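You operate a simulated robot arm through the tools that you are given. There is no shell and no other tool. Be economical: measure what you need, move in short steps, check, and stop when the job is done.

You are at the controls of a simulated two-armed robot. One attempt, no reset.

TASK
Open the grey drawer, take the orange tag marked "360" from the sorting table top and leave it in the inside of the grey drawer, then shut the drawer. Screw the cap back on the sample bottle on the sorting table top. Fetch the limit switch from the top of the blue bench and set it on the middle of the press bench. Put the red gauge on top of the brown wooden block. Turn the crimper size knob to 20 mm. Take the step gauge and put it on the front of the spill pallet. Open the stores cabinet door, put the tall carton from the bottom shelf of the stores cabinet on the top of the grey bench, then shut the door. Put two of the white pads from the sorting table top on the shelf under the sorting table. Take the blue bottle on the sorting table top and put it away on the top of the press bench. Take the green brush and leave it on the small green tray. Any order will do. Set down upright: limit switch, tall carton, white pad, blue bottle.

The check looks at the end state, three seconds after you hand in, the way a careful person would. Anything else that was tipped, shoved, dropped, spilled or broken makes it a failure. A push-on lid holds only when it is set on centred and level and pressed home; a screw cap is set on level and turned clockwise until tight.

THE ROBOT
Two 7-joint arms with two-finger parallel grippers on one trunk, on a base that drives. Base frame: it is fixed to the floor where the robot stands at the start and does not move with it; the origin is under the middle of the robot, x ahead of it, y to its left, z up. Readings come in mm, degrees, newtons and seconds.
The left shoulder is at the start at [62, 196, 1103], the right one opposite. With the tool pointing down near the work surface each hand reaches from about 100 to 680 mm from the robot's upright axis, wherever it stands, measured 20 degrees to its own side. Places, roughly: blue bottle (6x6x18 cm) [-900, -700, 900]; crimper size knob [800, 200, 1000]; front of the spill pallet (64x15 cm) [-7460, 2740, 120]; green brush (6x4x4 cm) [1000, -500, 900]; grey drawer [600, 100, 700]; inside of the grey drawer [700, 200, 700]; limit switch [1750, -1250, 1000]; middle of the press bench [1900, -2900, 800]; orange tag [250, -2000, 750]; red gauge [750, 0, 1000]; sample bottle [250, -2250, 1000]; shelf under the sorting table [-600, -1300, 200]; small green tray (15x11x3 cm) [-300, -1500, 900]; step gauge [-6500, 500, 1000]; stores cabinet door [600, -2700, 1200]; tall carton [250, -2750, 750]; top of the grey bench [900, 100, 900]; top of the press bench [-10800, -2400, 800]; white pad [-750, -750, 750]; wooden block (11x5x4 cm) [-800, -900, 900]. Payload 1.57 kg a hand.
The tool frame of a hand sits at the grasp point between the pads (the TCP): z along the fingers, y along the line on which they close. The tips reach 30 mm beyond it. The gripper opens to 110 mm. The fingers are 24 mm wide and 12 mm thick; the gripper's body (48 by 112 mm) begins 78 mm behind the TCP.
Orientation is that of the tool frame in the base frame, as a unit quaternion [w, x, y, z]. With the fingers straight down and closing along the base's y, the tool's x points along the base's -x, its y along +y and its z along -z.

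THE INTERFACE
- The arms move only by the tool apply_moves. It takes "left_rows", "right_rows" or both (then of equal length, played together; a hand with none holds still); each is a list of rows, each an object of numbers (a shift or turn left out is 0, a gripper value left out holds the last): "dx", "dy", "dz": the shift along the base's x, y, z in mm; "wx", "wy", "wz": the turn, a rotation vector about the base's x, y, z in degrees; "hand": the opening in per cent of the stroke, from 0 (shut) to 100 (fully open). In form: [{"dx": .., "dy": .., "dz": .., "wx": .., "wy": .., "wz": .., "hand": ..}, ...]. A call has 1 to 20 rows; each row is the pose to reach, as a shift and turn from the pose commanded when the call began. Each row takes 0.2 s and may step no farther than 50 mm and 8.6 degrees from the row before; otherwise, or with a gripper value out of range, the whole call is refused. A pose out of reach is approached as far as the arm can. The call stops where the force on the tool passes 40 N (or 10 N more than at its start, if that is more) or the arm is blocked; 0.2 s more then pass. Each finger travels about 72 mm/s and halts on what it meets, pressing with about 36 N; the grip force reading is that of the motor and also rises with nothing between the fingers. The clock runs only during rows and for 0.2 s after the last one: add rows that repeat a pose to give the fingers time. The reply holds the time, the measured pose of the TCP, the force on the tool along the base axes, the opening and the grip force, in the units named above and with some noise, with the torque about the TCP (base axes, N m) and any sound that the robot's microphone picked up.
- Cameras (640 x 400 px; columns grow to the right, rows downward): "scene" is now at [69.5, -49.8, 1665.8]; the picture's right is [-0.80, -0.60, 0.00], its down [-0.55, 0.73, -0.42] and it looks along [0.25, -0.33, -0.91] (base axes); focal length 214 px, centre (320, 200). "left" rides on the left gripper at [70, -16, -141] in its tool frame; the picture's right is [0.23, 0.97, 0.00], its down [-0.85, 0.20, -0.48] and it looks along [-0.47, 0.11, 0.88] (tool axes); focal length 222 px, centre (320, 200). "right" rides on the right gripper at [70, 16, -141] in its tool frame; the picture's right is [-0.23, 0.97, 0.00], its down [-0.85, -0.20, -0.48] and it looks along [-0.47, -0.11, 0.88] (tool axes); focal length 222 px, centre (320, 200). There is no depth. A picture from a camera that has moved, and an enlarged one, comes with that camera's place and axes in the base frame and with its lens.
- grab_frame(camera): a new picture of that camera. No time passes.
- move_column(by): slides the trunk up (or, below 0, down) by that many mm; the arms and the scene camera ride with it, the base frame stays. It gives what a move gives, with no picture.
- roll_base(legs): drives the robot by 1 to 6 legs, each [ahead, left, turn to the left] in mm, mm and degrees, along the robot's own axes; the way and the turn of a leg run together, so that a leg with both is an arc; at most 1500 mm and 180 degrees a leg. The arms and the cameras ride along, it lands a little off, and it stops where it bumps. It gives what a move gives.
- head_to(pan, tilt): turns the head with the scene camera to pan (to the left, within 86 degrees either way) and tilt (down, from -29 to 69), counted from straight ahead of the robot. It gives what a move gives.
- enlarge(camera, box): a new picture of the part [left, top, right, bottom] of that camera's present view, enlarged. No time passes.
- hand_in(): hands the job in; it is judged then, once.

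Go step by step. Nothing tells you exact positions but the pictures and the camera data: compare them with the known pose of the tool, close in by small moves and look again before you grip or let go. The budget is 567 turns and 370 pictures, counting those below and the enlarged ones. Unless the task says otherwise, let go and move clear before handing in.

The tools are called after "Call:" by a JSON object that holds its "method" and its "body". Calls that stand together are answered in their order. apply_moves: Moves the arms, as the interface text tells. Its arguments: {"type":"object","properties":{"left_rows":{"type":"array","items":{"type":"object","properties":{"dx":{"type":"number"},"dy":{"type":"number"},"dz":{"type":"number"},"wx":{"type":"number"},"wy":{"type":"number"},"wz":{"type":"number"},"hand":{"type":"number"}}}},"right_rows":{"type":"array","items":{"type":"object","properties":{"dx":{"type":"number"},"dy":{"type":"number"},"dz":{"type":"number"},"wx":{"type":"number"},"wy":{"type":"number"},"wz":{"type":"number"},"hand":{"type":"number"}}}}},"required":[]} The other tools are called the same way: move_column (by) slides the trunk up or down; roll_base (legs) drives the base; head_to (pan, tilt) turns the head that bears the scene camera; grab_frame (camera) takes a picture; enlarge (camera, box) takes an enlarged picture of a part of a camera's view; hand_in () hands the job in.

At the start:

```text
clock: 0.0
left_tool_pos: [448.6, 42.4, 1389.1]
left_orientation: [0.0, 0.0, 1.0, 0.001]
left_ft_force: [0.0, 0.2, 0.0]
left_torque: [0.01, 0.01, 0.03]
left_grip_width: 110.2
left_finger_force: 0.0
right_tool_pos: [313.0, -323.4, 1370.0]
right_orientation: [-0.001, 0.0, 1.0, -0.001]
right_ft_force: [-1.0, 0.6, 1.0]
right_torque: [0.01, 0.0, -0.01]
right_grip_width: 110.0
right_finger_force: 0.0
trunk travel left (down, up): [-699.0, 291.0]
robot x, y, heading: [1.2, 1.0, 0.1]
head pan, tilt: [-53.1, 65.3]
```

scene: 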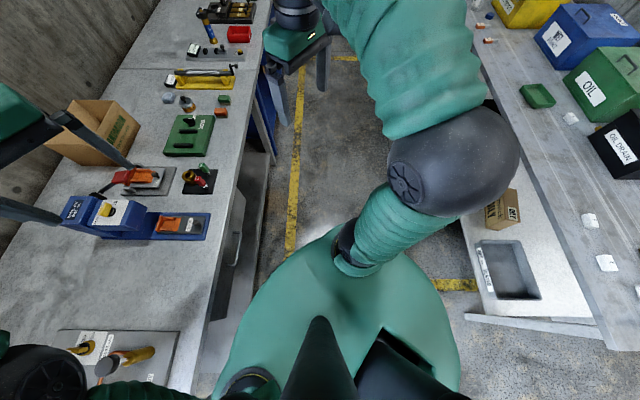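
right: 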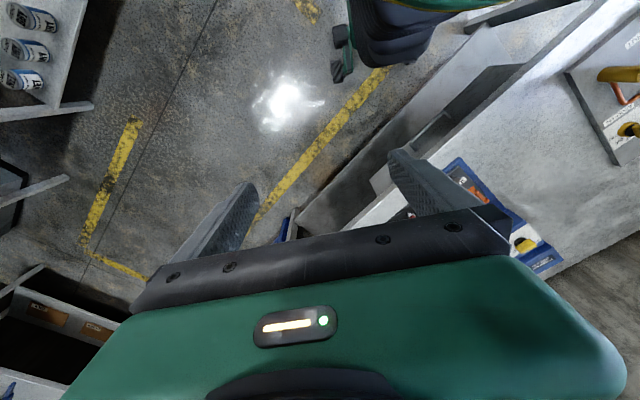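
left: 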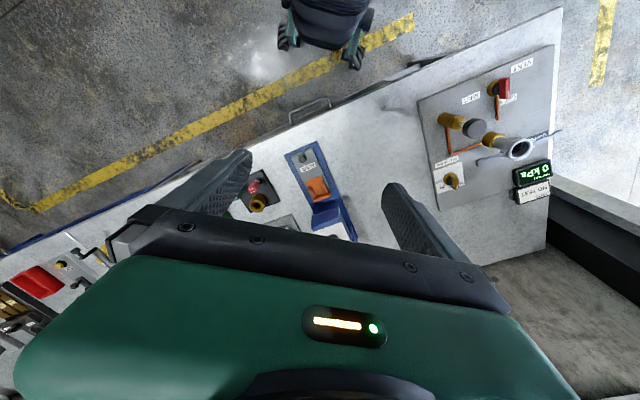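

I see a bench on the left of the picture (ahead of the robot) and a sorting table on the right behind. I'll look around with the head first.

Call:
{"method": "head_to", "body": {"pan": 0, "tilt": 40}}

Call:
{"method": "grab_frame", "body": {"camera": "scene"}}

Call:
{"method": "head_to", "body": {"pan": -60, "tilt": 25}}

Call:
{"method": "grab_frame", "body": {"camera": "scene"}}

```text
clock: 1.2
left_tool_pos: [448.0, 41.5, 1388.6]
left_orientation: [0.0, 0.0, 1.0, 0.001]
left_ft_force: [0.0, 0.4, -0.8]
left_torque: [0.02, -0.01, 0.02]
left_grip_width: 110.0
left_finger_force: 0.0
right_tool_pos: [314.0, -322.8, 1371.7]
right_orientation: [0.0, 0.0, 1.0, 0.001]
right_ft_force: [0.3, -0.2, -0.9]
right_torque: [0.03, 0.03, -0.02]
right_grip_width: 110.1
right_finger_force: 0.0
trunk travel left (down, up): [-699.0, 291.0]
robot x, y, heading: [-4.0, -2.6, -0.2]
head pan, tilt: [0.0, 40.0]
```

```text
366 pictures are left
camera scene: at [118.3, -1.6, 1698.4], right [0.0, -1.0, 0.0], down [-0.64, 0.0, -0.76], along [0.76, 0.0, -0.64], focal length 214 px, centre (320, 200)
```

scene: 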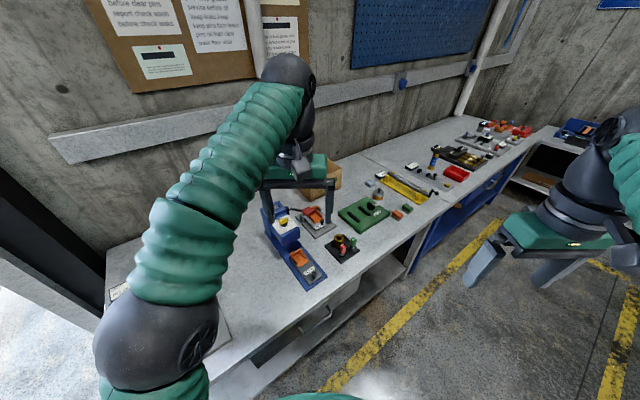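

```text
clock: 2.5
left_tool_pos: [448.0, 41.9, 1389.7]
left_orientation: [0.0, 0.0, 1.0, -0.001]
left_ft_force: [0.1, 0.0, 0.2]
left_torque: [0.0, -0.02, -0.02]
left_grip_width: 109.9
left_finger_force: 0.0
right_tool_pos: [313.8, -323.4, 1370.5]
right_orientation: [0.0, 0.0, 1.0, 0.001]
right_ft_force: [0.1, -0.2, -0.5]
right_torque: [0.01, -0.01, -0.03]
right_grip_width: 110.0
right_finger_force: 0.1
trunk travel left (down, up): [-699.0, 291.0]
robot x, y, heading: [0.4, 0.2, -0.0]
head pan, tilt: [-60.0, 25.0]
```

```text
365 pictures are left
camera scene: at [79.4, -81.4, 1721.7], right [-0.87, -0.5, 0.0], down [-0.21, 0.37, -0.91], along [0.45, -0.78, -0.42], focal length 214 px, centre (320, 200)
```

scene: 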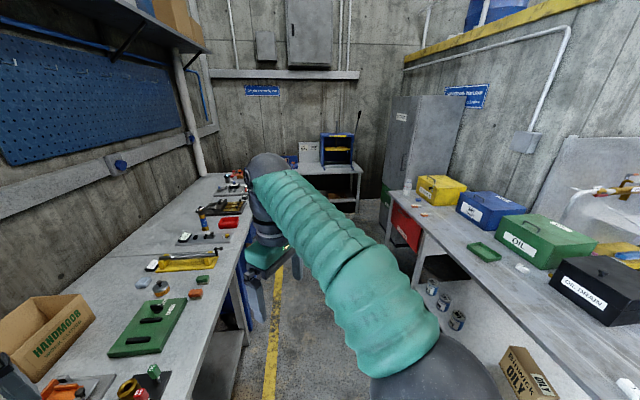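

The grey bench is ahead, with the blue bench beyond to the right and the sorting table and cabinet right-behind. I'll look left, then turn to look behind.

Call:
{"method": "head_to", "body": {"pan": 70, "tilt": 20}}

Call:
{"method": "grab_frame", "body": {"camera": "scene"}}

Call:
{"method": "roll_base", "body": {"legs": [[0, 0, -120]]}}

Call:
{"method": "head_to", "body": {"pan": 0, "tilt": 25}}

Call:
{"method": "grab_frame", "body": {"camera": "scene"}}

Call:
{"method": "head_to", "body": {"pan": -70, "tilt": 15}}

Call:
{"method": "grab_frame", "body": {"camera": "scene"}}

```text
clock: 4.6
left_tool_pos: [447.8, 42.9, 1389.5]
left_orientation: [0.0, 0.001, 1.0, -0.001]
left_ft_force: [-0.3, -0.3, 0.0]
left_torque: [0.03, 0.02, -0.02]
left_grip_width: 109.9
left_finger_force: 0.0
right_tool_pos: [313.1, -322.5, 1371.4]
right_orientation: [0.0, 0.0, 1.0, 0.0]
right_ft_force: [0.1, -0.2, 0.1]
right_torque: [0.0, 0.0, -0.01]
right_grip_width: 110.0
right_finger_force: 0.1
trunk travel left (down, up): [-699.0, 291.0]
robot x, y, heading: [-0.2, -2.5, -0.2]
head pan, tilt: [70.0, 20.0]
```

```text
364 pictures are left
camera scene: at [65.1, 86.0, 1730.0], right [0.94, -0.34, 0.0], down [-0.12, -0.32, -0.94], along [0.32, 0.88, -0.34], focal length 214 px, centre (320, 200)
```

scene: 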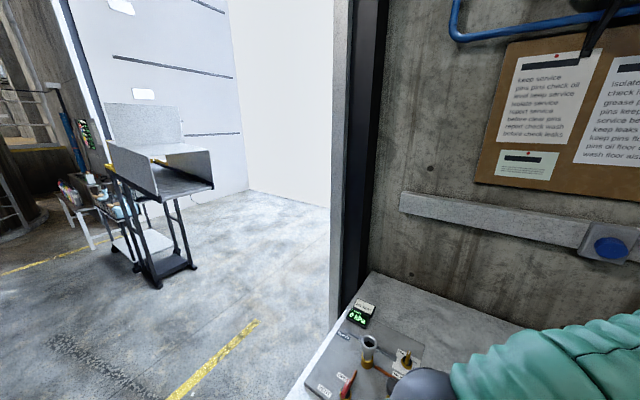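

```text
clock: 10.1
left_tool_pos: [-200.7, -402.5, 1389.4]
left_orientation: [0.0, 0.873, 0.487, 0.0]
left_ft_force: [-0.9, -0.2, -0.2]
left_torque: [0.03, 0.0, -0.01]
left_grip_width: 109.7
left_finger_force: 0.1
right_tool_pos: [-438.6, -97.4, 1371.4]
right_orientation: [0.0, 0.874, 0.486, 0.0]
right_ft_force: [0.1, 0.3, -0.7]
right_torque: [0.0, -0.02, 0.01]
right_grip_width: 110.1
right_finger_force: 0.0
trunk travel left (down, up): [-699.0, 291.0]
robot x, y, heading: [-0.6, -2.7, -121.5]
head pan, tilt: [70.0, 20.0]
```

```text
clock: 11.5
left_tool_pos: [-199.9, -403.4, 1390.3]
left_orientation: [0.001, 0.873, 0.487, 0.0]
left_ft_force: [-0.1, 0.9, -0.1]
left_torque: [-0.01, -0.03, -0.01]
left_grip_width: 109.8
left_finger_force: 0.1
right_tool_pos: [-439.4, -95.6, 1371.4]
right_orientation: [0.0, 0.873, 0.488, 0.0]
right_ft_force: [-0.4, 0.5, -0.5]
right_torque: [-0.01, -0.02, -0.03]
right_grip_width: 109.9
right_finger_force: 0.0
trunk travel left (down, up): [-699.0, 291.0]
robot x, y, heading: [-1.7, 4.2, -121.6]
head pan, tilt: [0.0, 25.0]
```

```text
363 pictures are left
camera scene: at [-66.0, -105.6, 1721.7], right [-0.85, 0.53, 0.0], down [0.22, 0.36, -0.91], along [-0.48, -0.77, -0.42], focal length 214 px, centre (320, 200)
```

scene: 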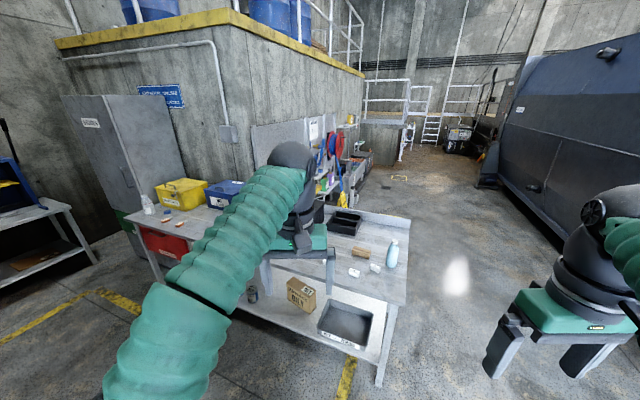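

```text
clock: 12.9
left_tool_pos: [-199.3, -401.8, 1388.6]
left_orientation: [0.001, 0.873, 0.487, 0.001]
left_ft_force: [0.5, 0.5, 0.3]
left_torque: [0.01, 0.01, 0.03]
left_grip_width: 110.3
left_finger_force: 0.1
right_tool_pos: [-439.6, -96.1, 1371.5]
right_orientation: [0.001, 0.873, 0.487, 0.001]
right_ft_force: [-0.2, -1.0, 0.6]
right_torque: [0.03, 0.01, -0.01]
right_grip_width: 110.1
right_finger_force: 0.0
trunk travel left (down, up): [-699.0, 291.0]
robot x, y, heading: [0.7, 1.0, -121.7]
head pan, tilt: [-70.0, 15.0]
```

```text
362 pictures are left
camera scene: at [-109.1, -8.2, 1738.0], right [0.2, 0.98, 0.0], down [0.26, -0.05, -0.97], along [-0.95, 0.2, -0.26], focal length 214 px, centre (320, 200)
```

scene: 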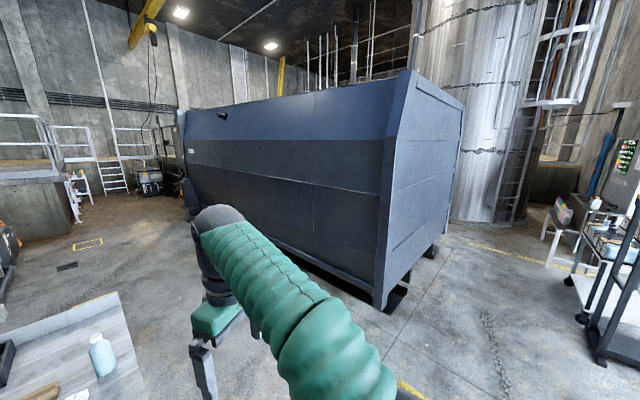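

The layout is clear: the sorting table is to the right rear and a tank is behind. I'll go back to the grey bench and look closely there first.

Call:
{"method": "roll_base", "body": {"legs": [[0, 0, 121.6]]}}

Call:
{"method": "apply_moves", "body": {"left_rows": [{"dx": -20, "dy": 45}, {"dx": -40, "dy": 90}, {"dx": -60, "dy": 135}, {"dx": -80, "dy": 180}, {"dx": -100, "dy": 225}, {"dx": -120, "dy": 270, "dz": 0}, {"dx": -120, "dy": 300, "dz": -30}, {"dx": -120, "dy": 300, "dz": -80}, {"dx": -120, "dy": 300, "dz": -130}, {"dx": -120, "dy": 300, "dz": -180}], "right_rows": [{"dx": 0, "dy": -20}, {"dx": 0, "dy": -20}, {"dx": 0, "dy": -20}, {"dx": 0, "dy": -20}, {"dx": 0, "dy": -20}, {"dx": 0, "dy": -20}, {"dx": 0, "dy": -20, "dz": -30}, {"dx": 0, "dy": -20, "dz": -80}, {"dx": 0, "dy": -20, "dz": -130}, {"dx": 0, "dy": -20, "dz": -160}]}}

Call:
{"method": "head_to", "body": {"pan": 0, "tilt": 50}}

Call:
{"method": "grab_frame", "body": {"camera": "scene"}}

```text
clock: 18.4
left_tool_pos: [446.7, 38.6, 1389.7]
left_orientation: [0.0, 0.004, 1.0, 0.001]
left_ft_force: [0.1, 0.7, 0.4]
left_torque: [0.01, -0.03, -0.01]
left_grip_width: 109.9
left_finger_force: 0.1
right_tool_pos: [311.6, -327.0, 1370.8]
right_orientation: [0.0, 0.004, 1.0, 0.001]
right_ft_force: [-0.5, 0.4, 0.7]
right_torque: [-0.03, 0.02, -0.01]
right_grip_width: 110.1
right_finger_force: 0.1
trunk travel left (down, up): [-699.0, 291.0]
robot x, y, heading: [-1.9, 1.0, -0.3]
head pan, tilt: [-70.0, 15.0]
```

```text
clock: 20.6
left_tool_pos: [327.6, 343.2, 1207.4]
left_orientation: [-0.001, 0.004, 1.0, 0.0]
left_ft_force: [-0.1, 0.6, 0.1]
left_torque: [0.03, 0.01, -0.01]
left_grip_width: 110.2
left_finger_force: 0.1
right_tool_pos: [312.1, -343.2, 1210.5]
right_orientation: [0.0, 0.004, 1.0, -0.001]
right_ft_force: [-0.1, 0.2, -0.8]
right_torque: [0.01, 0.08, -0.03]
right_grip_width: 110.3
right_finger_force: 0.0
trunk travel left (down, up): [-699.0, 291.0]
robot x, y, heading: [-2.0, 1.6, -0.6]
head pan, tilt: [-70.0, 15.0]
```

```text
clock: 22.0
left_tool_pos: [325.6, 342.7, 1210.3]
left_orientation: [0.0, 0.005, 1.0, 0.0]
left_ft_force: [-0.4, 0.2, -0.7]
left_torque: [0.02, 0.02, 0.03]
left_grip_width: 110.0
left_finger_force: 0.1
right_tool_pos: [310.2, -343.3, 1212.0]
right_orientation: [-0.001, 0.003, 1.0, 0.0]
right_ft_force: [-0.6, 0.4, -0.5]
right_torque: [0.02, 0.0, 0.01]
right_grip_width: 110.1
right_finger_force: 0.0
trunk travel left (down, up): [-699.0, 291.0]
robot x, y, heading: [-1.2, 0.0, -0.4]
head pan, tilt: [0.0, 50.0]
```

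```text
361 pictures are left
camera scene: at [109.3, -1.0, 1684.3], right [-0.01, -1.0, 0.0], down [-0.77, 0.01, -0.64], along [0.64, 0.0, -0.77], focal length 214 px, centre (320, 200)
```

scene: 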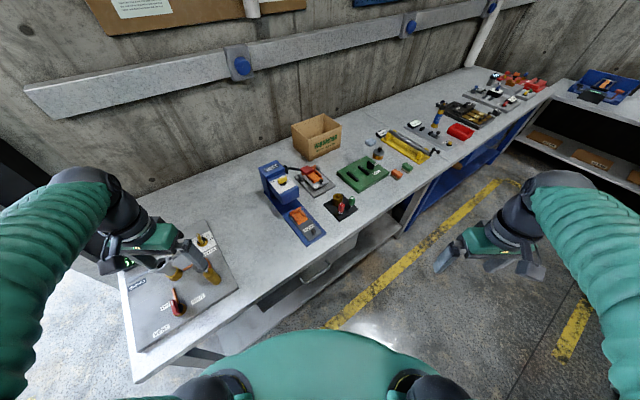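

The bench runs diagonally; its outward normal is about heading 36°. I'll enlarge the bench area.

Call:
{"method": "enlarge", "body": {"camera": "scene", "box": [230, 100, 390, 260]}}

Call:
{"method": "enlarge", "body": {"camera": "scene", "box": [370, 60, 540, 180]}}

```text
2.50 times, centred on (310, 180) of scene
camera zoom: at [109.3, -1.0, 1684.3], right [-0.01, -1.0, 0.0], down [-0.77, 0.01, -0.64], along [0.64, 0.0, -0.77], focal length 536 px, centre (345, 250)
```

zoom: 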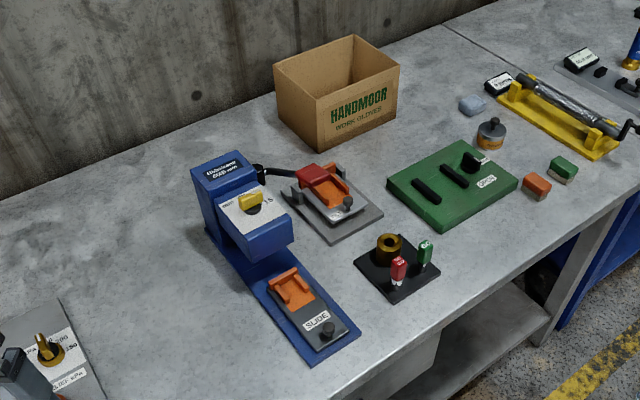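

```text
3.33 times, centred on (455, 120) of scene
camera zoom: at [109.3, -1.0, 1684.3], right [-0.01, -1.0, 0.0], down [-0.77, 0.01, -0.64], along [0.64, 0.0, -0.77], focal length 715 px, centre (-130, 467)
```

zoom: 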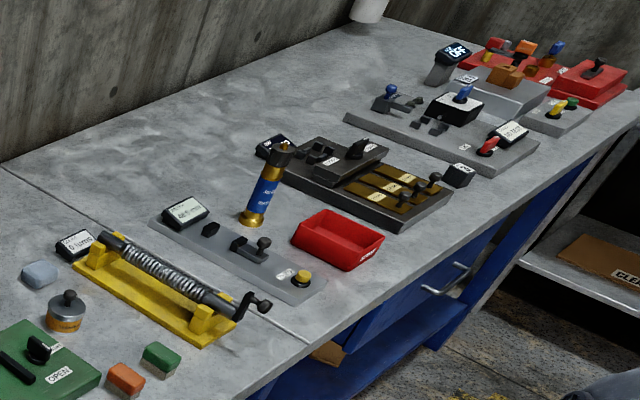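

The crimper with its yellow knob, the gauge stand and the drawer handle are in view. I'll turn to face the bench squarely, slide right and look again.

Call:
{"method": "roll_base", "body": {"legs": [[0, 0, 36.4], [0, -250, 0], [50, 0, 0]]}}

Call:
{"method": "grab_frame", "body": {"camera": "scene"}}

Call:
{"method": "head_to", "body": {"pan": 0, "tilt": 68}}

Call:
{"method": "grab_frame", "body": {"camera": "scene"}}

```text
clock: 26.0
left_tool_pos: [239.3, 284.7, 1215.3]
left_orientation: [0.004, -0.311, 0.95, 0.005]
left_ft_force: [0.4, 0.2, 0.1]
left_torque: [0.08, -0.01, -0.04]
left_grip_width: 109.9
left_finger_force: 0.1
right_tool_pos: [637.4, -272.5, 1211.7]
right_orientation: [0.004, -0.311, 0.95, 0.005]
right_ft_force: [-1.0, -0.1, -0.5]
right_torque: [0.1, -0.05, -0.03]
right_grip_width: 110.1
right_finger_force: 0.1
trunk travel left (down, up): [-699.0, 291.0]
robot x, y, heading: [191.5, -173.8, 36.4]
head pan, tilt: [0.0, 50.0]
```

```text
358 pictures are left
camera scene: at [271.2, -125.4, 1685.3], right [0.59, -0.81, -0.01], down [-0.62, -0.45, -0.65], along [0.52, 0.39, -0.76], focal length 214 px, centre (320, 200)
```

scene: 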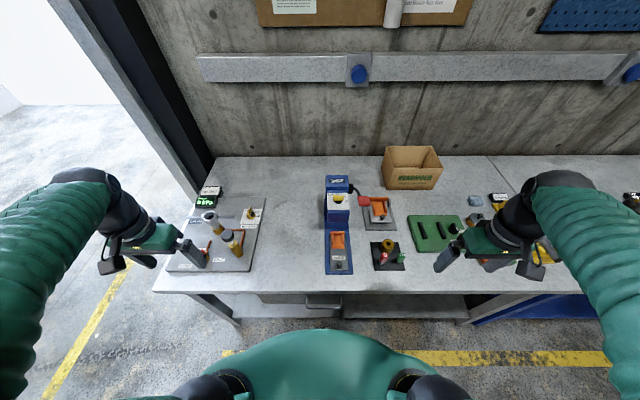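

```text
clock: 26.9
left_tool_pos: [247.3, 294.7, 1209.9]
left_orientation: [0.0, -0.311, 0.95, 0.002]
left_ft_force: [0.6, 0.0, 0.6]
left_torque: [0.0, 0.06, -0.01]
left_grip_width: 110.0
left_finger_force: 0.1
right_tool_pos: [645.2, -264.0, 1210.0]
right_orientation: [0.0, -0.311, 0.951, 0.002]
right_ft_force: [0.6, -1.1, -1.0]
right_torque: [0.01, 0.04, -0.03]
right_grip_width: 110.1
right_finger_force: 0.1
trunk travel left (down, up): [-699.0, 291.0]
robot x, y, heading: [184.8, -171.8, 36.5]
head pan, tilt: [0.0, 68.0]
```

```text
357 pictures are left
camera scene: at [264.8, -124.5, 1663.1], right [0.59, -0.81, 0.0], down [-0.75, -0.55, -0.37], along [0.3, 0.22, -0.93], focal length 214 px, centre (320, 200)
```

scene: 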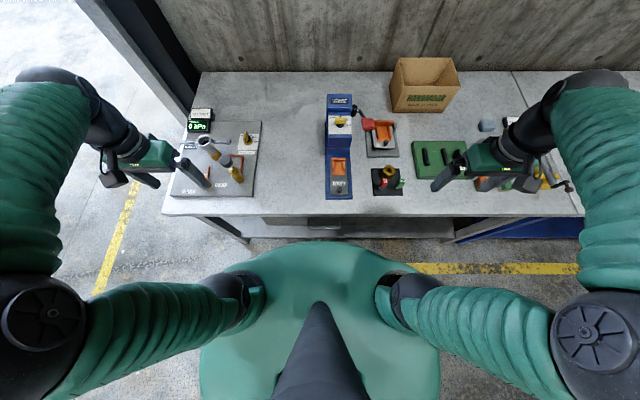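

The crimper, gauge stand, green switch box and brush are laid out along the bench. I'll close in by 60 mm and take the right hand above the crimper knob to view it up close.

Call:
{"method": "roll_base", "body": {"legs": [[60, 0, 0]]}}

Call:
{"method": "apply_moves", "body": {"right_rows": [{"dy": 45}, {"dy": 90}, {"dy": 135}, {"dy": 180}, {"dy": 225}, {"dx": 10, "dy": 270}, {"dx": 20, "dy": 315}, {"dx": 30, "dy": 350}, {"dx": 40, "dy": 360}]}}

Call:
{"method": "grab_frame", "body": {"camera": "right"}}

Call:
{"method": "grab_frame", "body": {"camera": "scene"}}

```text
clock: 27.8
left_tool_pos: [285.3, 325.4, 1211.8]
left_orientation: [0.005, -0.312, 0.95, 0.003]
left_ft_force: [-0.9, -0.8, -0.1]
left_torque: [0.03, -0.05, -0.03]
left_grip_width: 109.9
left_finger_force: 0.0
right_tool_pos: [682.4, -233.7, 1215.2]
right_orientation: [0.005, -0.311, 0.95, 0.001]
right_ft_force: [-0.2, -0.7, -0.2]
right_torque: [0.04, -0.06, 0.05]
right_grip_width: 109.9
right_finger_force: 0.0
trunk travel left (down, up): [-699.0, 291.0]
robot x, y, heading: [233.7, -135.1, 36.4]
head pan, tilt: [0.0, 68.0]
```

```text
clock: 29.8
left_tool_pos: [291.5, 333.8, 1209.0]
left_orientation: [0.001, -0.312, 0.95, 0.0]
left_ft_force: [0.0, -1.4, 0.7]
left_torque: [0.0, -0.01, 0.04]
left_grip_width: 110.1
left_finger_force: 0.0
right_tool_pos: [728.1, 136.5, 1212.7]
right_orientation: [0.001, -0.312, 0.95, -0.001]
right_ft_force: [0.6, 0.7, 0.7]
right_torque: [0.03, 0.01, -0.02]
right_grip_width: 109.9
right_finger_force: 0.0
trunk travel left (down, up): [-699.0, 291.0]
robot x, y, heading: [238.2, -134.6, 36.3]
head pan, tilt: [0.0, 68.0]
```

```text
356 pictures are left
camera right: at [661.5, 107.8, 1353.5], right [-0.39, 0.92, 0.0], down [0.81, 0.35, 0.48], along [0.44, 0.19, -0.88], focal length 222 px, centre (320, 200)
```

right: 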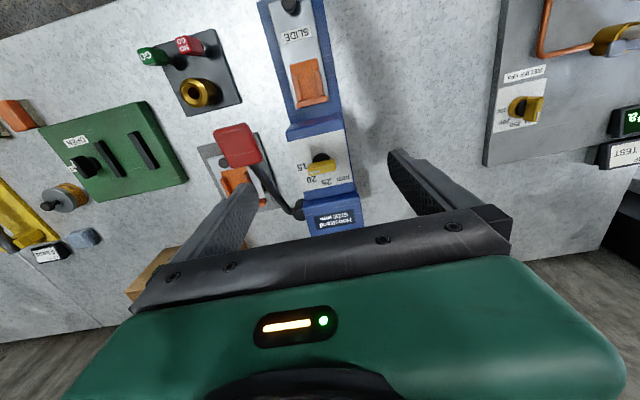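

```text
355 pictures are left
camera scene: at [308.9, -81.8, 1663.0], right [0.59, -0.81, 0.0], down [-0.75, -0.55, -0.37], along [0.3, 0.22, -0.93], focal length 214 px, centre (320, 200)
```

scene: 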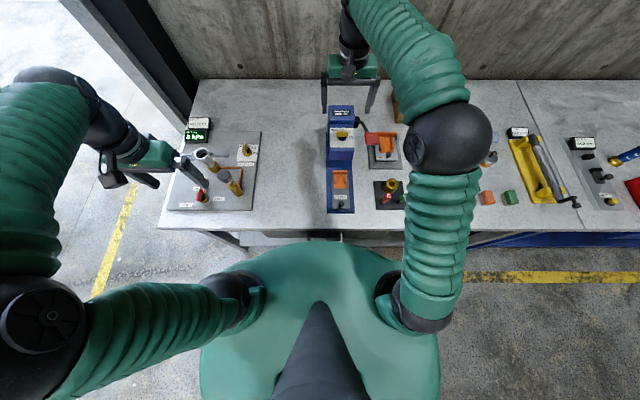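

Triangulating puts the knob near (759, 150, 1032). I'll enlarge the dial to read it.

Call:
{"method": "enlarge", "body": {"camera": "right", "box": [270, 110, 390, 210]}}

Call:
{"method": "enlarge", "body": {"camera": "scene", "box": [300, 90, 420, 220]}}

```text
4.00 times, centred on (330, 160) of right
camera zoom: at [661.5, 107.8, 1353.5], right [-0.39, 0.92, 0.0], down [0.81, 0.35, 0.48], along [0.44, 0.19, -0.88], focal length 888 px, centre (280, 360)
```

zoom: 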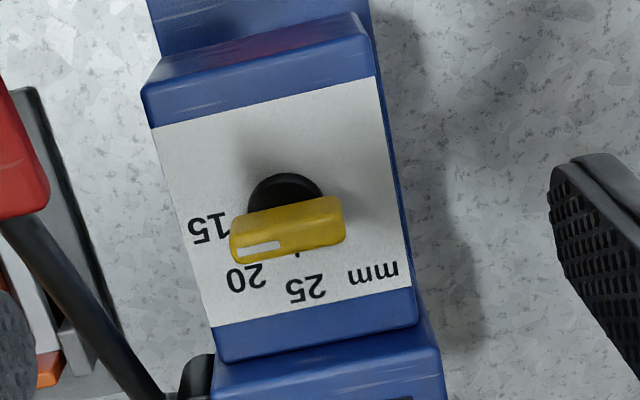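

```text
3.08 times, centred on (360, 155) of scene
camera zoom: at [308.9, -81.8, 1663.0], right [0.59, -0.81, 0.0], down [-0.75, -0.55, -0.37], along [0.3, 0.22, -0.93], focal length 660 px, centre (197, 338)
```

zoom: 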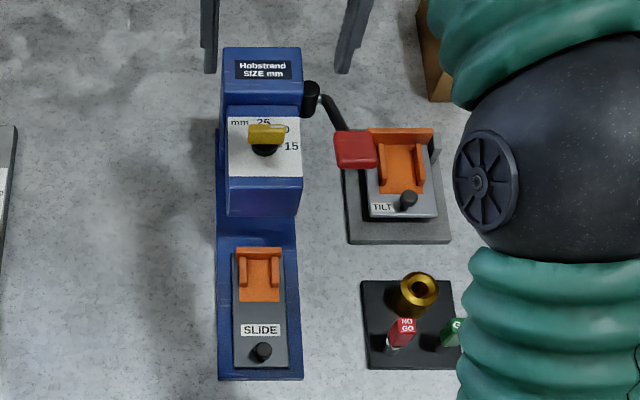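

The knob's white mark points to 15, and 20 lies 45° counter-clockwise seen from above. I'll turn the right hand 90° clockwise so the fingers straddle the bar, staying high over the knob.

Call:
{"method": "apply_moves", "body": {"right_rows": [{"wz": -8.5}, {"wz": -17}, {"wz": -25.5}, {"wz": -34}, {"wz": -42.5}, {"wz": -51}, {"wz": -59.5}, {"wz": -68}, {"wz": -76.5, "hand": 40}, {"wz": -85, "hand": 40}, {"wz": -88, "dx": 15, "dy": 7, "dz": -30, "hand": 40}, {"wz": -88, "dx": 30, "dy": 13, "dz": -60, "hand": 40}, {"wz": -88, "dx": 30, "dy": 13, "dz": -90, "hand": 40}]}}

Call:
{"method": "grab_frame", "body": {"camera": "right"}}

Call:
{"method": "grab_frame", "body": {"camera": "scene"}}

```text
clock: 32.6
left_tool_pos: [290.5, 333.1, 1209.1]
left_orientation: [0.0, -0.312, 0.95, 0.0]
left_ft_force: [-0.2, -0.2, -0.3]
left_torque: [0.01, -0.02, 0.01]
left_grip_width: 109.8
left_finger_force: 0.0
right_tool_pos: [757.0, 150.5, 1122.8]
right_orientation: [0.001, 0.437, 0.899, -0.001]
right_ft_force: [-0.1, 0.0, -0.2]
right_torque: [0.0, 0.0, 0.0]
right_grip_width: 43.9
right_finger_force: 0.0
trunk travel left (down, up): [-699.0, 291.0]
robot x, y, heading: [240.6, -138.0, 36.4]
head pan, tilt: [0.0, 68.0]
```

```text
352 pictures are left
camera right: at [726.3, 215.3, 1262.5], right [0.91, 0.42, 0.0], down [0.37, -0.79, 0.48], along [0.2, -0.44, -0.88], focal length 222 px, centre (320, 200)
```

right: 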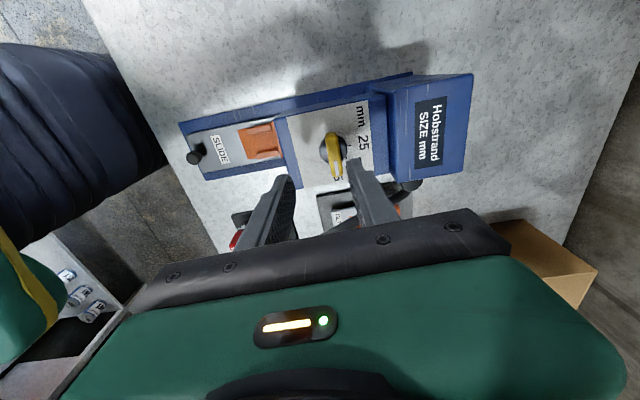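

```text
351 pictures are left
camera scene: at [308.7, -82.5, 1663.1], right [0.59, -0.81, 0.0], down [-0.75, -0.55, -0.37], along [0.3, 0.22, -0.93], focal length 214 px, centre (320, 200)
```

scene: 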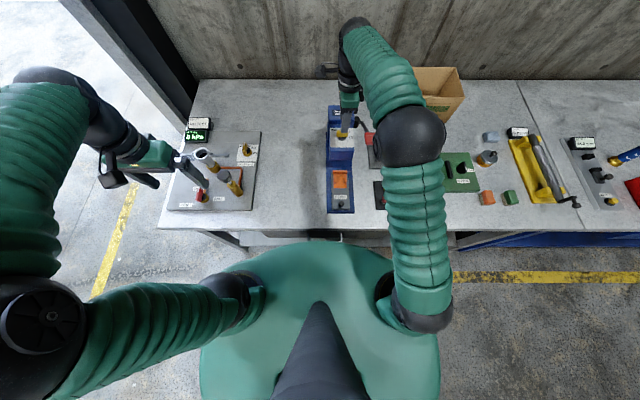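

Call:
{"method": "enlarge", "body": {"camera": "right", "box": [270, 80, 430, 200]}}

```text
3.33 times, centred on (350, 140) of right
camera zoom: at [726.3, 215.3, 1262.5], right [0.91, 0.42, 0.0], down [0.37, -0.79, 0.48], along [0.2, -0.44, -0.88], focal length 740 px, centre (220, 400)
```

zoom: 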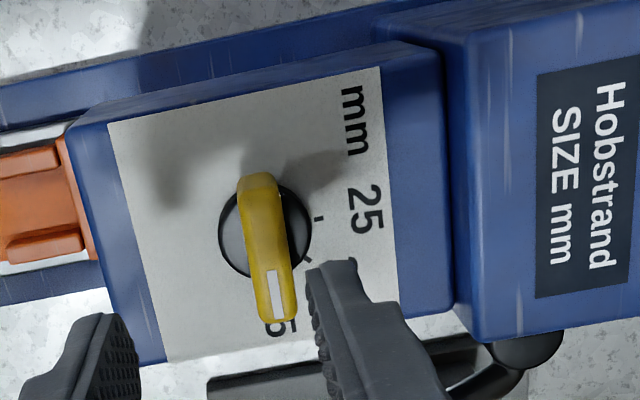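

The bar is about 15 mm further along the bench-depth direction. I'll shift there and come down until the tips straddle the bar.

Call:
{"method": "apply_moves", "body": {"right_rows": [{"dx": 12, "dy": 9}, {"dx": 12, "dy": 9, "dz": -30}, {"dx": 12, "dy": 9, "dz": -55}, {"dx": 12, "dy": 9, "dz": -72}]}}

Call:
{"method": "enlarge", "body": {"camera": "right", "box": [240, 80, 432, 200]}}

```text
clock: 33.6
left_tool_pos: [291.4, 335.2, 1208.9]
left_orientation: [0.001, -0.313, 0.95, 0.0]
left_ft_force: [-0.6, 0.4, -0.2]
left_torque: [0.02, 0.01, 0.04]
left_grip_width: 110.1
left_finger_force: 0.1
right_tool_pos: [771.9, 157.3, 1048.6]
right_orientation: [0.002, 0.436, 0.9, -0.002]
right_ft_force: [-0.3, 0.0, -0.4]
right_torque: [0.0, 0.01, -0.01]
right_grip_width: 43.8
right_finger_force: 0.0
trunk travel left (down, up): [-699.0, 291.0]
robot x, y, heading: [236.3, -136.0, 36.5]
head pan, tilt: [0.0, 68.0]
```

```text
3.33 times, centred on (336, 140) of right
camera zoom: at [740.4, 223.0, 1190.1], right [0.91, 0.42, 0.0], down [0.37, -0.79, 0.48], along [0.2, -0.44, -0.88], focal length 740 px, centre (267, 400)
```

zoom: 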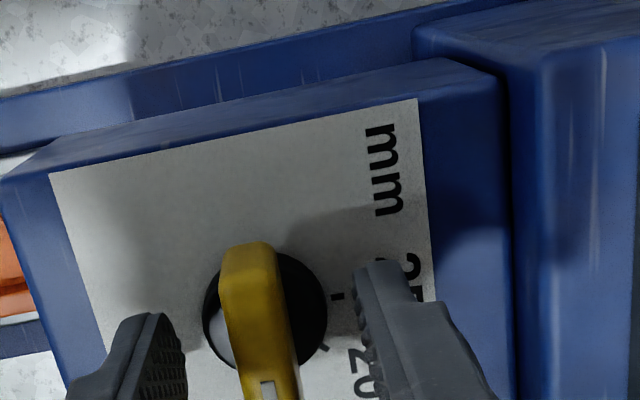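

Call:
{"method": "apply_moves", "body": {"right_rows": [{"dz": -5}, {"dz": -10}, {"dz": -13}]}}

Call:
{"method": "grab_frame", "body": {"camera": "right"}}

```text
clock: 34.4
left_tool_pos: [289.3, 332.2, 1210.1]
left_orientation: [0.001, -0.312, 0.95, 0.0]
left_ft_force: [0.5, -0.4, -0.2]
left_torque: [-0.02, 0.02, 0.01]
left_grip_width: 110.0
left_finger_force: 0.1
right_tool_pos: [771.7, 156.8, 1040.3]
right_orientation: [0.002, 0.437, 0.899, 0.001]
right_ft_force: [3.6, 0.2, 12.6]
right_torque: [-0.07, 0.26, 0.09]
right_grip_width: 41.6
right_finger_force: 0.0
trunk travel left (down, up): [-699.0, 291.0]
robot x, y, heading: [235.9, -132.8, 36.6]
head pan, tilt: [0.0, 68.0]
```

```text
348 pictures are left
camera right: at [739.0, 221.9, 1180.4], right [0.91, 0.42, 0.0], down [0.37, -0.8, 0.48], along [0.21, -0.43, -0.88], focal length 222 px, centre (320, 200)
```

right: 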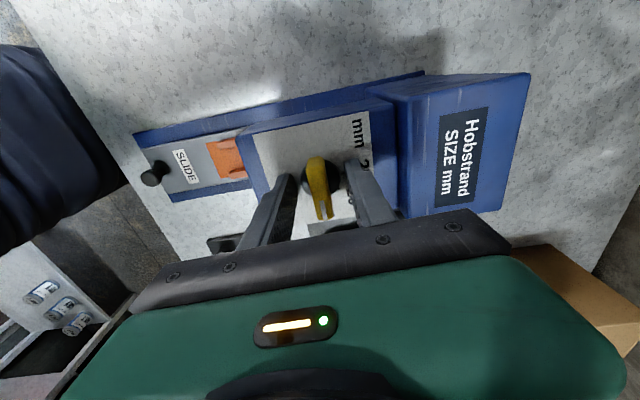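

The tips touch the panel at z ≈ 1010. I'll back off a few mm and close on the bar.

Call:
{"method": "apply_moves", "body": {"right_rows": [{"dz": 8}, {"dz": 8, "hand": 0}, {"dz": 8, "hand": 0}, {"dz": 8, "hand": 0}, {"dz": 8, "hand": 0}]}}

Call:
{"method": "grab_frame", "body": {"camera": "right"}}

```text
clock: 35.6
left_tool_pos: [291.9, 334.2, 1208.7]
left_orientation: [0.0, -0.312, 0.95, 0.0]
left_ft_force: [0.3, -0.2, -0.6]
left_torque: [-0.02, 0.01, 0.04]
left_grip_width: 110.0
left_finger_force: 0.1
right_tool_pos: [771.7, 156.6, 1043.0]
right_orientation: [0.001, 0.435, 0.9, -0.003]
right_ft_force: [-1.7, 0.0, -14.2]
right_torque: [-0.06, -0.1, -0.03]
right_grip_width: 30.9
right_finger_force: 40.0
trunk travel left (down, up): [-699.0, 291.0]
robot x, y, heading: [235.3, -139.6, 36.2]
head pan, tilt: [0.0, 68.0]
```

```text
347 pictures are left
camera right: at [740.2, 223.1, 1183.8], right [0.91, 0.42, 0.0], down [0.37, -0.79, 0.48], along [0.2, -0.44, -0.88], focal length 222 px, centre (320, 200)
```

right: 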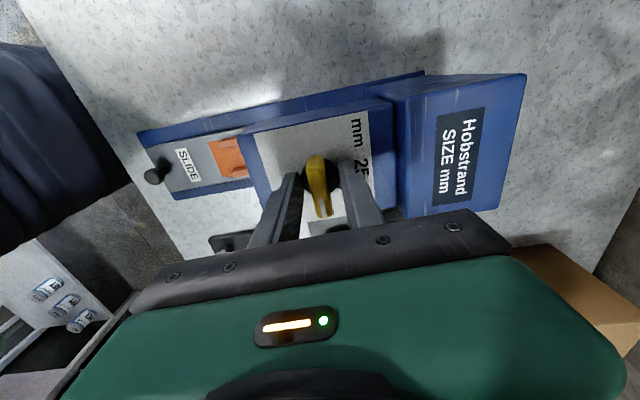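

That grips the round base (31 mm) under the bar. I'll open, lift to bar height and close again.

Call:
{"method": "apply_moves", "body": {"right_rows": [{"hand": 40}, {"hand": 40}, {"dz": 8, "hand": 40}, {"dz": 16, "hand": 40}, {"dz": 16, "hand": 0}, {"dz": 16, "hand": 0}, {"dz": 16, "hand": 0}, {"dz": 16, "hand": 0}]}}

Call:
{"method": "enlarge", "body": {"camera": "right", "box": [240, 110, 432, 230]}}

```text
clock: 37.4
left_tool_pos: [290.6, 332.6, 1209.4]
left_orientation: [0.001, -0.312, 0.95, 0.0]
left_ft_force: [0.1, 0.9, -0.3]
left_torque: [-0.03, -0.01, -0.01]
left_grip_width: 109.7
left_finger_force: 0.0
right_tool_pos: [771.0, 156.6, 1060.3]
right_orientation: [0.001, 0.437, 0.9, -0.002]
right_ft_force: [-2.2, -2.6, 0.0]
right_torque: [-0.3, -0.22, 0.03]
right_grip_width: 12.8
right_finger_force: 29.5
trunk travel left (down, up): [-699.0, 291.0]
robot x, y, heading: [237.5, -136.5, 36.3]
head pan, tilt: [0.0, 68.0]
```

```text
3.33 times, centred on (336, 170) of right
camera zoom: at [740.5, 221.8, 1200.3], right [0.91, 0.42, 0.0], down [0.37, -0.79, 0.48], along [0.2, -0.44, -0.88], focal length 740 px, centre (267, 300)
```

zoom: 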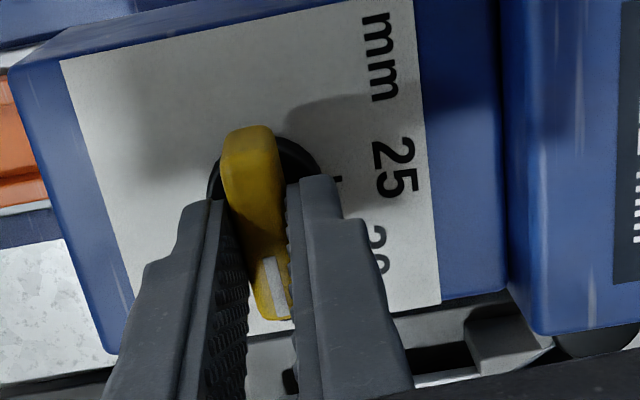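

The bar is gripped (12.8 mm). I'll turn it 45° counter-clockwise about its pivot.

Call:
{"method": "apply_moves", "body": {"right_rows": [{"wz": 7.5, "dx": 0.7, "dy": 0.4, "hand": 0}, {"wz": 15, "dx": 1.3, "dy": 0.9, "hand": 0}, {"wz": 22.5, "dx": 1.9, "dy": 1.5, "hand": 0}, {"wz": 30, "dx": 2.4, "dy": 2.1, "hand": 0}, {"wz": 37.5, "dx": 2.8, "dy": 2.8, "hand": 0}, {"wz": 45, "dx": 3.1, "dy": 3.4, "hand": 0}, {"wz": 45, "dx": 3.1, "dy": 3.4, "hand": 0}]}}

Call:
{"method": "grab_frame", "body": {"camera": "right"}}

```text
clock: 39.0
left_tool_pos: [290.5, 331.1, 1210.2]
left_orientation: [0.001, -0.312, 0.95, 0.0]
left_ft_force: [0.0, 1.1, -0.8]
left_torque: [-0.01, 0.0, -0.03]
left_grip_width: 110.1
left_finger_force: 0.2
right_tool_pos: [773.6, 157.2, 1061.4]
right_orientation: [0.0, 0.058, 0.998, -0.001]
right_ft_force: [-18.5, -17.3, -13.1]
right_torque: [-0.06, 0.1, 0.01]
right_grip_width: 12.6
right_finger_force: 29.6
trunk travel left (down, up): [-699.0, 291.0]
robot x, y, heading: [240.1, -138.7, 36.3]
head pan, tilt: [0.0, 68.0]
```

```text
345 pictures are left
camera right: at [705.0, 181.8, 1201.2], right [0.34, 0.94, 0.0], down [0.83, -0.3, 0.48], along [0.45, -0.17, -0.88], focal length 222 px, centre (320, 200)
```

right: 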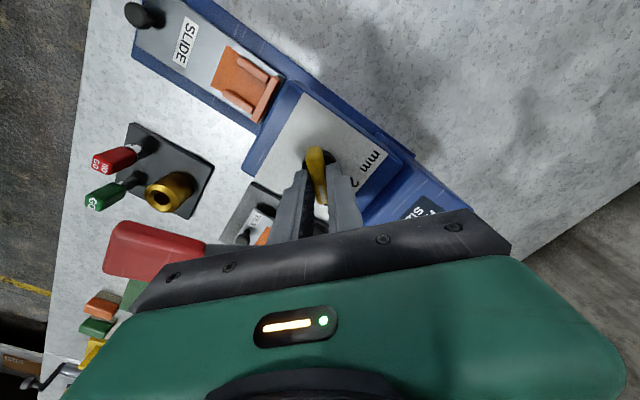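

The knob followed. I'll open, lift off and check the dial.

Call:
{"method": "apply_moves", "body": {"right_rows": [{"dx": -2, "dy": -1, "hand": 40}, {"dx": -2, "dy": -1, "hand": 40}, {"dx": -2, "dy": -1, "dz": 10, "hand": 40}, {"dx": -2, "dy": -1, "dz": 50, "hand": 40}, {"dx": -2, "dy": -1, "dz": 90, "hand": 40}]}}

Call:
{"method": "enlarge", "body": {"camera": "right", "box": [240, 80, 432, 200]}}

```text
clock: 40.2
left_tool_pos: [289.7, 333.4, 1210.6]
left_orientation: [0.002, -0.313, 0.95, 0.001]
left_ft_force: [-0.9, 0.5, -0.5]
left_torque: [0.0, -0.03, 0.0]
left_grip_width: 110.2
left_finger_force: 0.0
right_tool_pos: [774.7, 157.1, 1153.0]
right_orientation: [0.002, 0.059, 0.998, -0.001]
right_ft_force: [-0.4, -0.4, -0.5]
right_torque: [0.03, 0.01, -0.01]
right_grip_width: 43.9
right_finger_force: 0.0
trunk travel left (down, up): [-699.0, 291.0]
robot x, y, heading: [237.4, -136.3, 36.4]
head pan, tilt: [0.0, 68.0]
```

```text
3.33 times, centred on (336, 140) of right
camera zoom: at [706.0, 181.3, 1293.9], right [0.34, 0.94, 0.0], down [0.82, -0.3, 0.48], along [0.45, -0.16, -0.88], focal length 740 px, centre (267, 400)
```

zoom: 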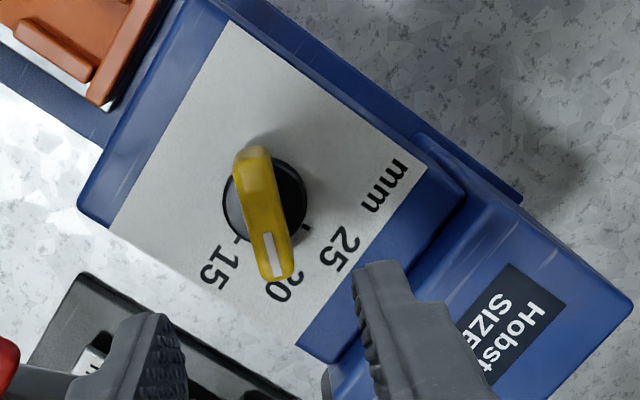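

The knob is on 20. Next I'll bring the right hand over the gauge stand to look at the red gauge.

Call:
{"method": "apply_moves", "body": {"right_rows": [{"dz": 30, "dy": -30, "wz": 8}, {"dz": 30, "dy": -75, "dx": -12, "wz": 16, "hand": 70}, {"dz": 30, "dy": -120, "dx": -25, "wz": 24, "hand": 70}, {"dz": 30, "dy": -165, "dx": -40, "wz": 32, "hand": 70}, {"dz": 10, "dy": -210, "dx": -55, "wz": 40, "hand": 70}, {"dz": -15, "dy": -250, "dx": -75, "wz": 43, "hand": 70}]}}

Call:
{"method": "grab_frame", "body": {"camera": "right"}}

Call:
{"method": "head_to", "body": {"pan": -20, "tilt": 55}}

Call:
{"method": "grab_frame", "body": {"camera": "scene"}}

```text
refused: row 5 steps farther than a row can; nothing moved
```

```text
343 pictures are left
camera right: at [706.0, 181.3, 1293.9], right [0.34, 0.94, 0.0], down [0.82, -0.3, 0.48], along [0.45, -0.16, -0.88], focal length 222 px, centre (320, 200)
```

right: 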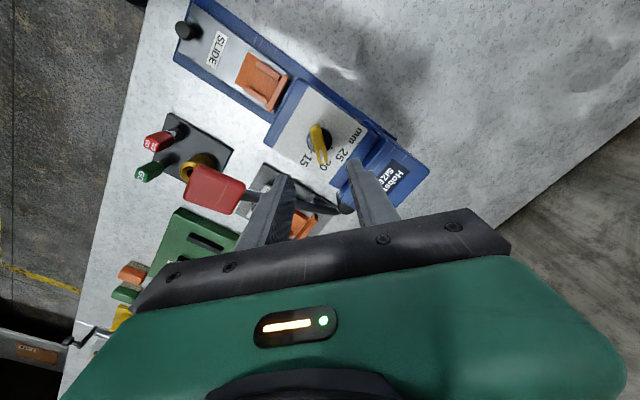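

```text
clock: 41.0
left_tool_pos: [292.0, 333.8, 1209.4]
left_orientation: [0.001, -0.312, 0.95, 0.0]
left_ft_force: [0.1, -0.3, -0.8]
left_torque: [-0.01, 0.0, -0.03]
left_grip_width: 110.2
left_finger_force: 0.1
right_tool_pos: [776.2, 158.1, 1152.2]
right_orientation: [0.001, 0.059, 0.998, -0.002]
right_ft_force: [-0.6, 0.7, -0.5]
right_torque: [-0.04, 0.0, 0.0]
right_grip_width: 44.1
right_finger_force: 0.0
trunk travel left (down, up): [-699.0, 291.0]
robot x, y, heading: [236.7, -136.6, 36.2]
head pan, tilt: [-20.0, 55.0]
```

```text
342 pictures are left
camera scene: at [332.9, -95.4, 1677.7], right [0.28, -0.96, 0.0], down [-0.79, -0.23, -0.57], along [0.55, 0.16, -0.82], focal length 214 px, centre (320, 200)
```

scene: 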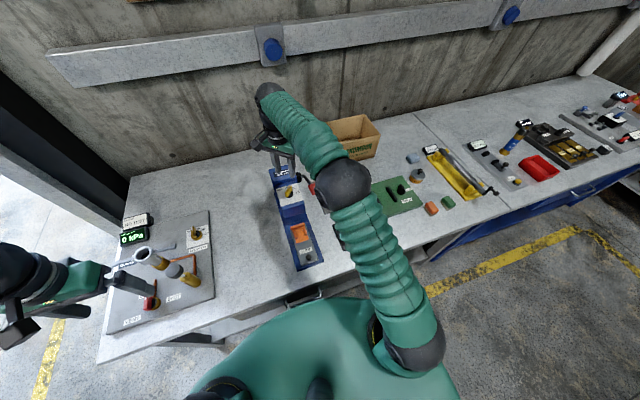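

Call:
{"method": "apply_moves", "body": {"right_rows": [{"dz": 20, "dy": -30, "wz": 8}, {"dz": 20, "dy": -75, "dx": -12, "wz": 16, "hand": 70}, {"dz": 20, "dy": -120, "dx": -24, "wz": 24, "hand": 70}, {"dz": 20, "dy": -165, "dx": -38, "wz": 32, "hand": 70}, {"dz": 10, "dy": -208, "dx": -55, "wz": 40, "hand": 70}, {"dz": -10, "dy": -248, "dx": -75, "wz": 43, "hand": 70}]}}

Call:
{"method": "grab_frame", "body": {"camera": "right"}}

Call:
{"method": "head_to", "body": {"pan": 0, "tilt": 55}}

Call:
{"method": "enlarge", "body": {"camera": "scene", "box": [280, 100, 472, 220]}}

```text
clock: 42.5
left_tool_pos: [290.8, 331.9, 1209.1]
left_orientation: [0.002, -0.313, 0.95, 0.001]
left_ft_force: [-0.6, -0.6, 0.4]
left_torque: [0.01, 0.0, 0.0]
left_grip_width: 109.8
left_finger_force: 0.1
right_tool_pos: [700.0, -88.9, 1139.3]
right_orientation: [0.002, -0.312, 0.95, 0.001]
right_ft_force: [0.5, -0.2, -0.8]
right_torque: [0.03, 0.03, 0.0]
right_grip_width: 77.1
right_finger_force: 0.1
trunk travel left (down, up): [-699.0, 291.0]
robot x, y, heading: [231.2, -137.3, 36.4]
head pan, tilt: [-20.0, 55.0]
```

```text
341 pictures are left
camera right: at [632.0, -118.1, 1279.7], right [-0.4, 0.92, 0.0], down [0.81, 0.35, 0.48], along [0.44, 0.19, -0.88], focal length 222 px, centre (320, 200)
```

right: 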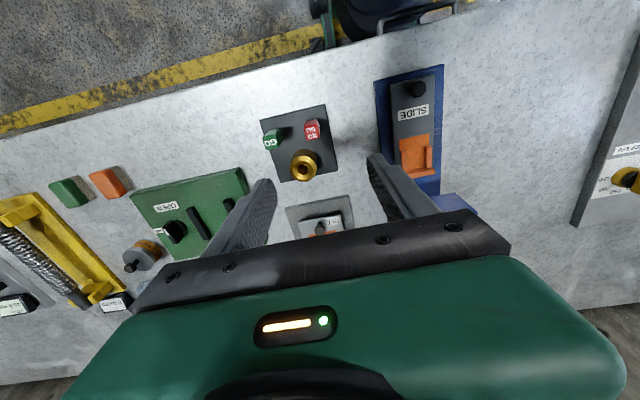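

```text
clock: 43.3
left_tool_pos: [292.3, 334.1, 1210.2]
left_orientation: [0.002, -0.312, 0.95, -0.001]
left_ft_force: [-1.2, 0.2, -0.3]
left_torque: [-0.03, -0.03, 0.02]
left_grip_width: 109.8
left_finger_force: 0.2
right_tool_pos: [700.6, -87.4, 1139.5]
right_orientation: [0.0, -0.311, 0.95, 0.0]
right_ft_force: [0.0, 0.6, 0.2]
right_torque: [-0.02, 0.0, 0.02]
right_grip_width: 76.9
right_finger_force: 0.1
trunk travel left (down, up): [-699.0, 291.0]
robot x, y, heading: [237.7, -137.2, 36.2]
head pan, tilt: [0.0, 55.0]
```

```text
3.33 times, centred on (376, 160) of scene
camera zoom: at [321.6, -74.4, 1677.7], right [0.59, -0.81, 0.0], down [-0.66, -0.49, -0.57], along [0.46, 0.34, -0.82], focal length 715 px, centre (133, 333)
```

zoom: 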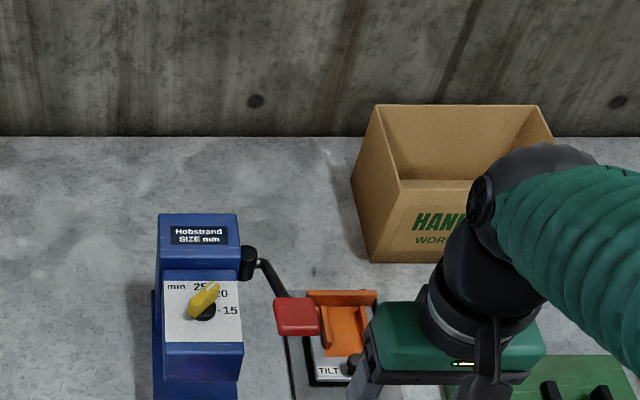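

Call:
{"method": "enlarge", "body": {"camera": "right", "box": [230, 80, 390, 180]}}

Call:
{"method": "enlarge", "body": {"camera": "right", "box": [30, 140, 190, 240]}}

```text
4.00 times, centred on (310, 130) of right
camera zoom: at [633.8, -115.7, 1279.4], right [-0.39, 0.92, 0.0], down [0.81, 0.34, 0.48], along [0.44, 0.19, -0.88], focal length 888 px, centre (360, 480)
```

zoom: 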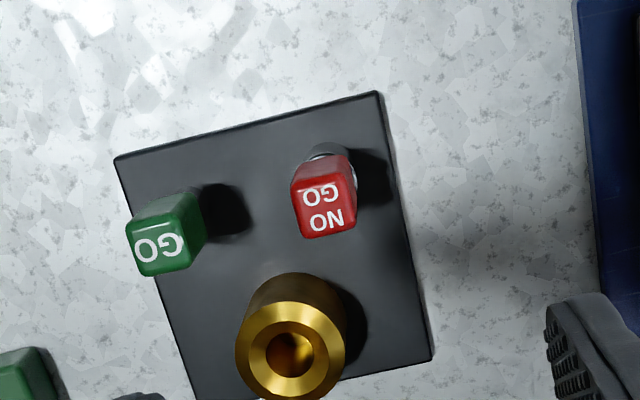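

```text
4.00 times, centred on (110, 190) of right
camera zoom: at [633.8, -115.7, 1279.4], right [-0.39, 0.92, 0.0], down [0.81, 0.34, 0.48], along [0.44, 0.19, -0.88], focal length 888 px, centre (1160, 240)
```

zoom: 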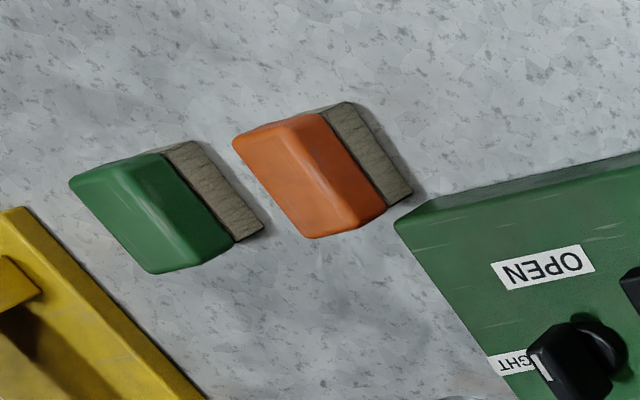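

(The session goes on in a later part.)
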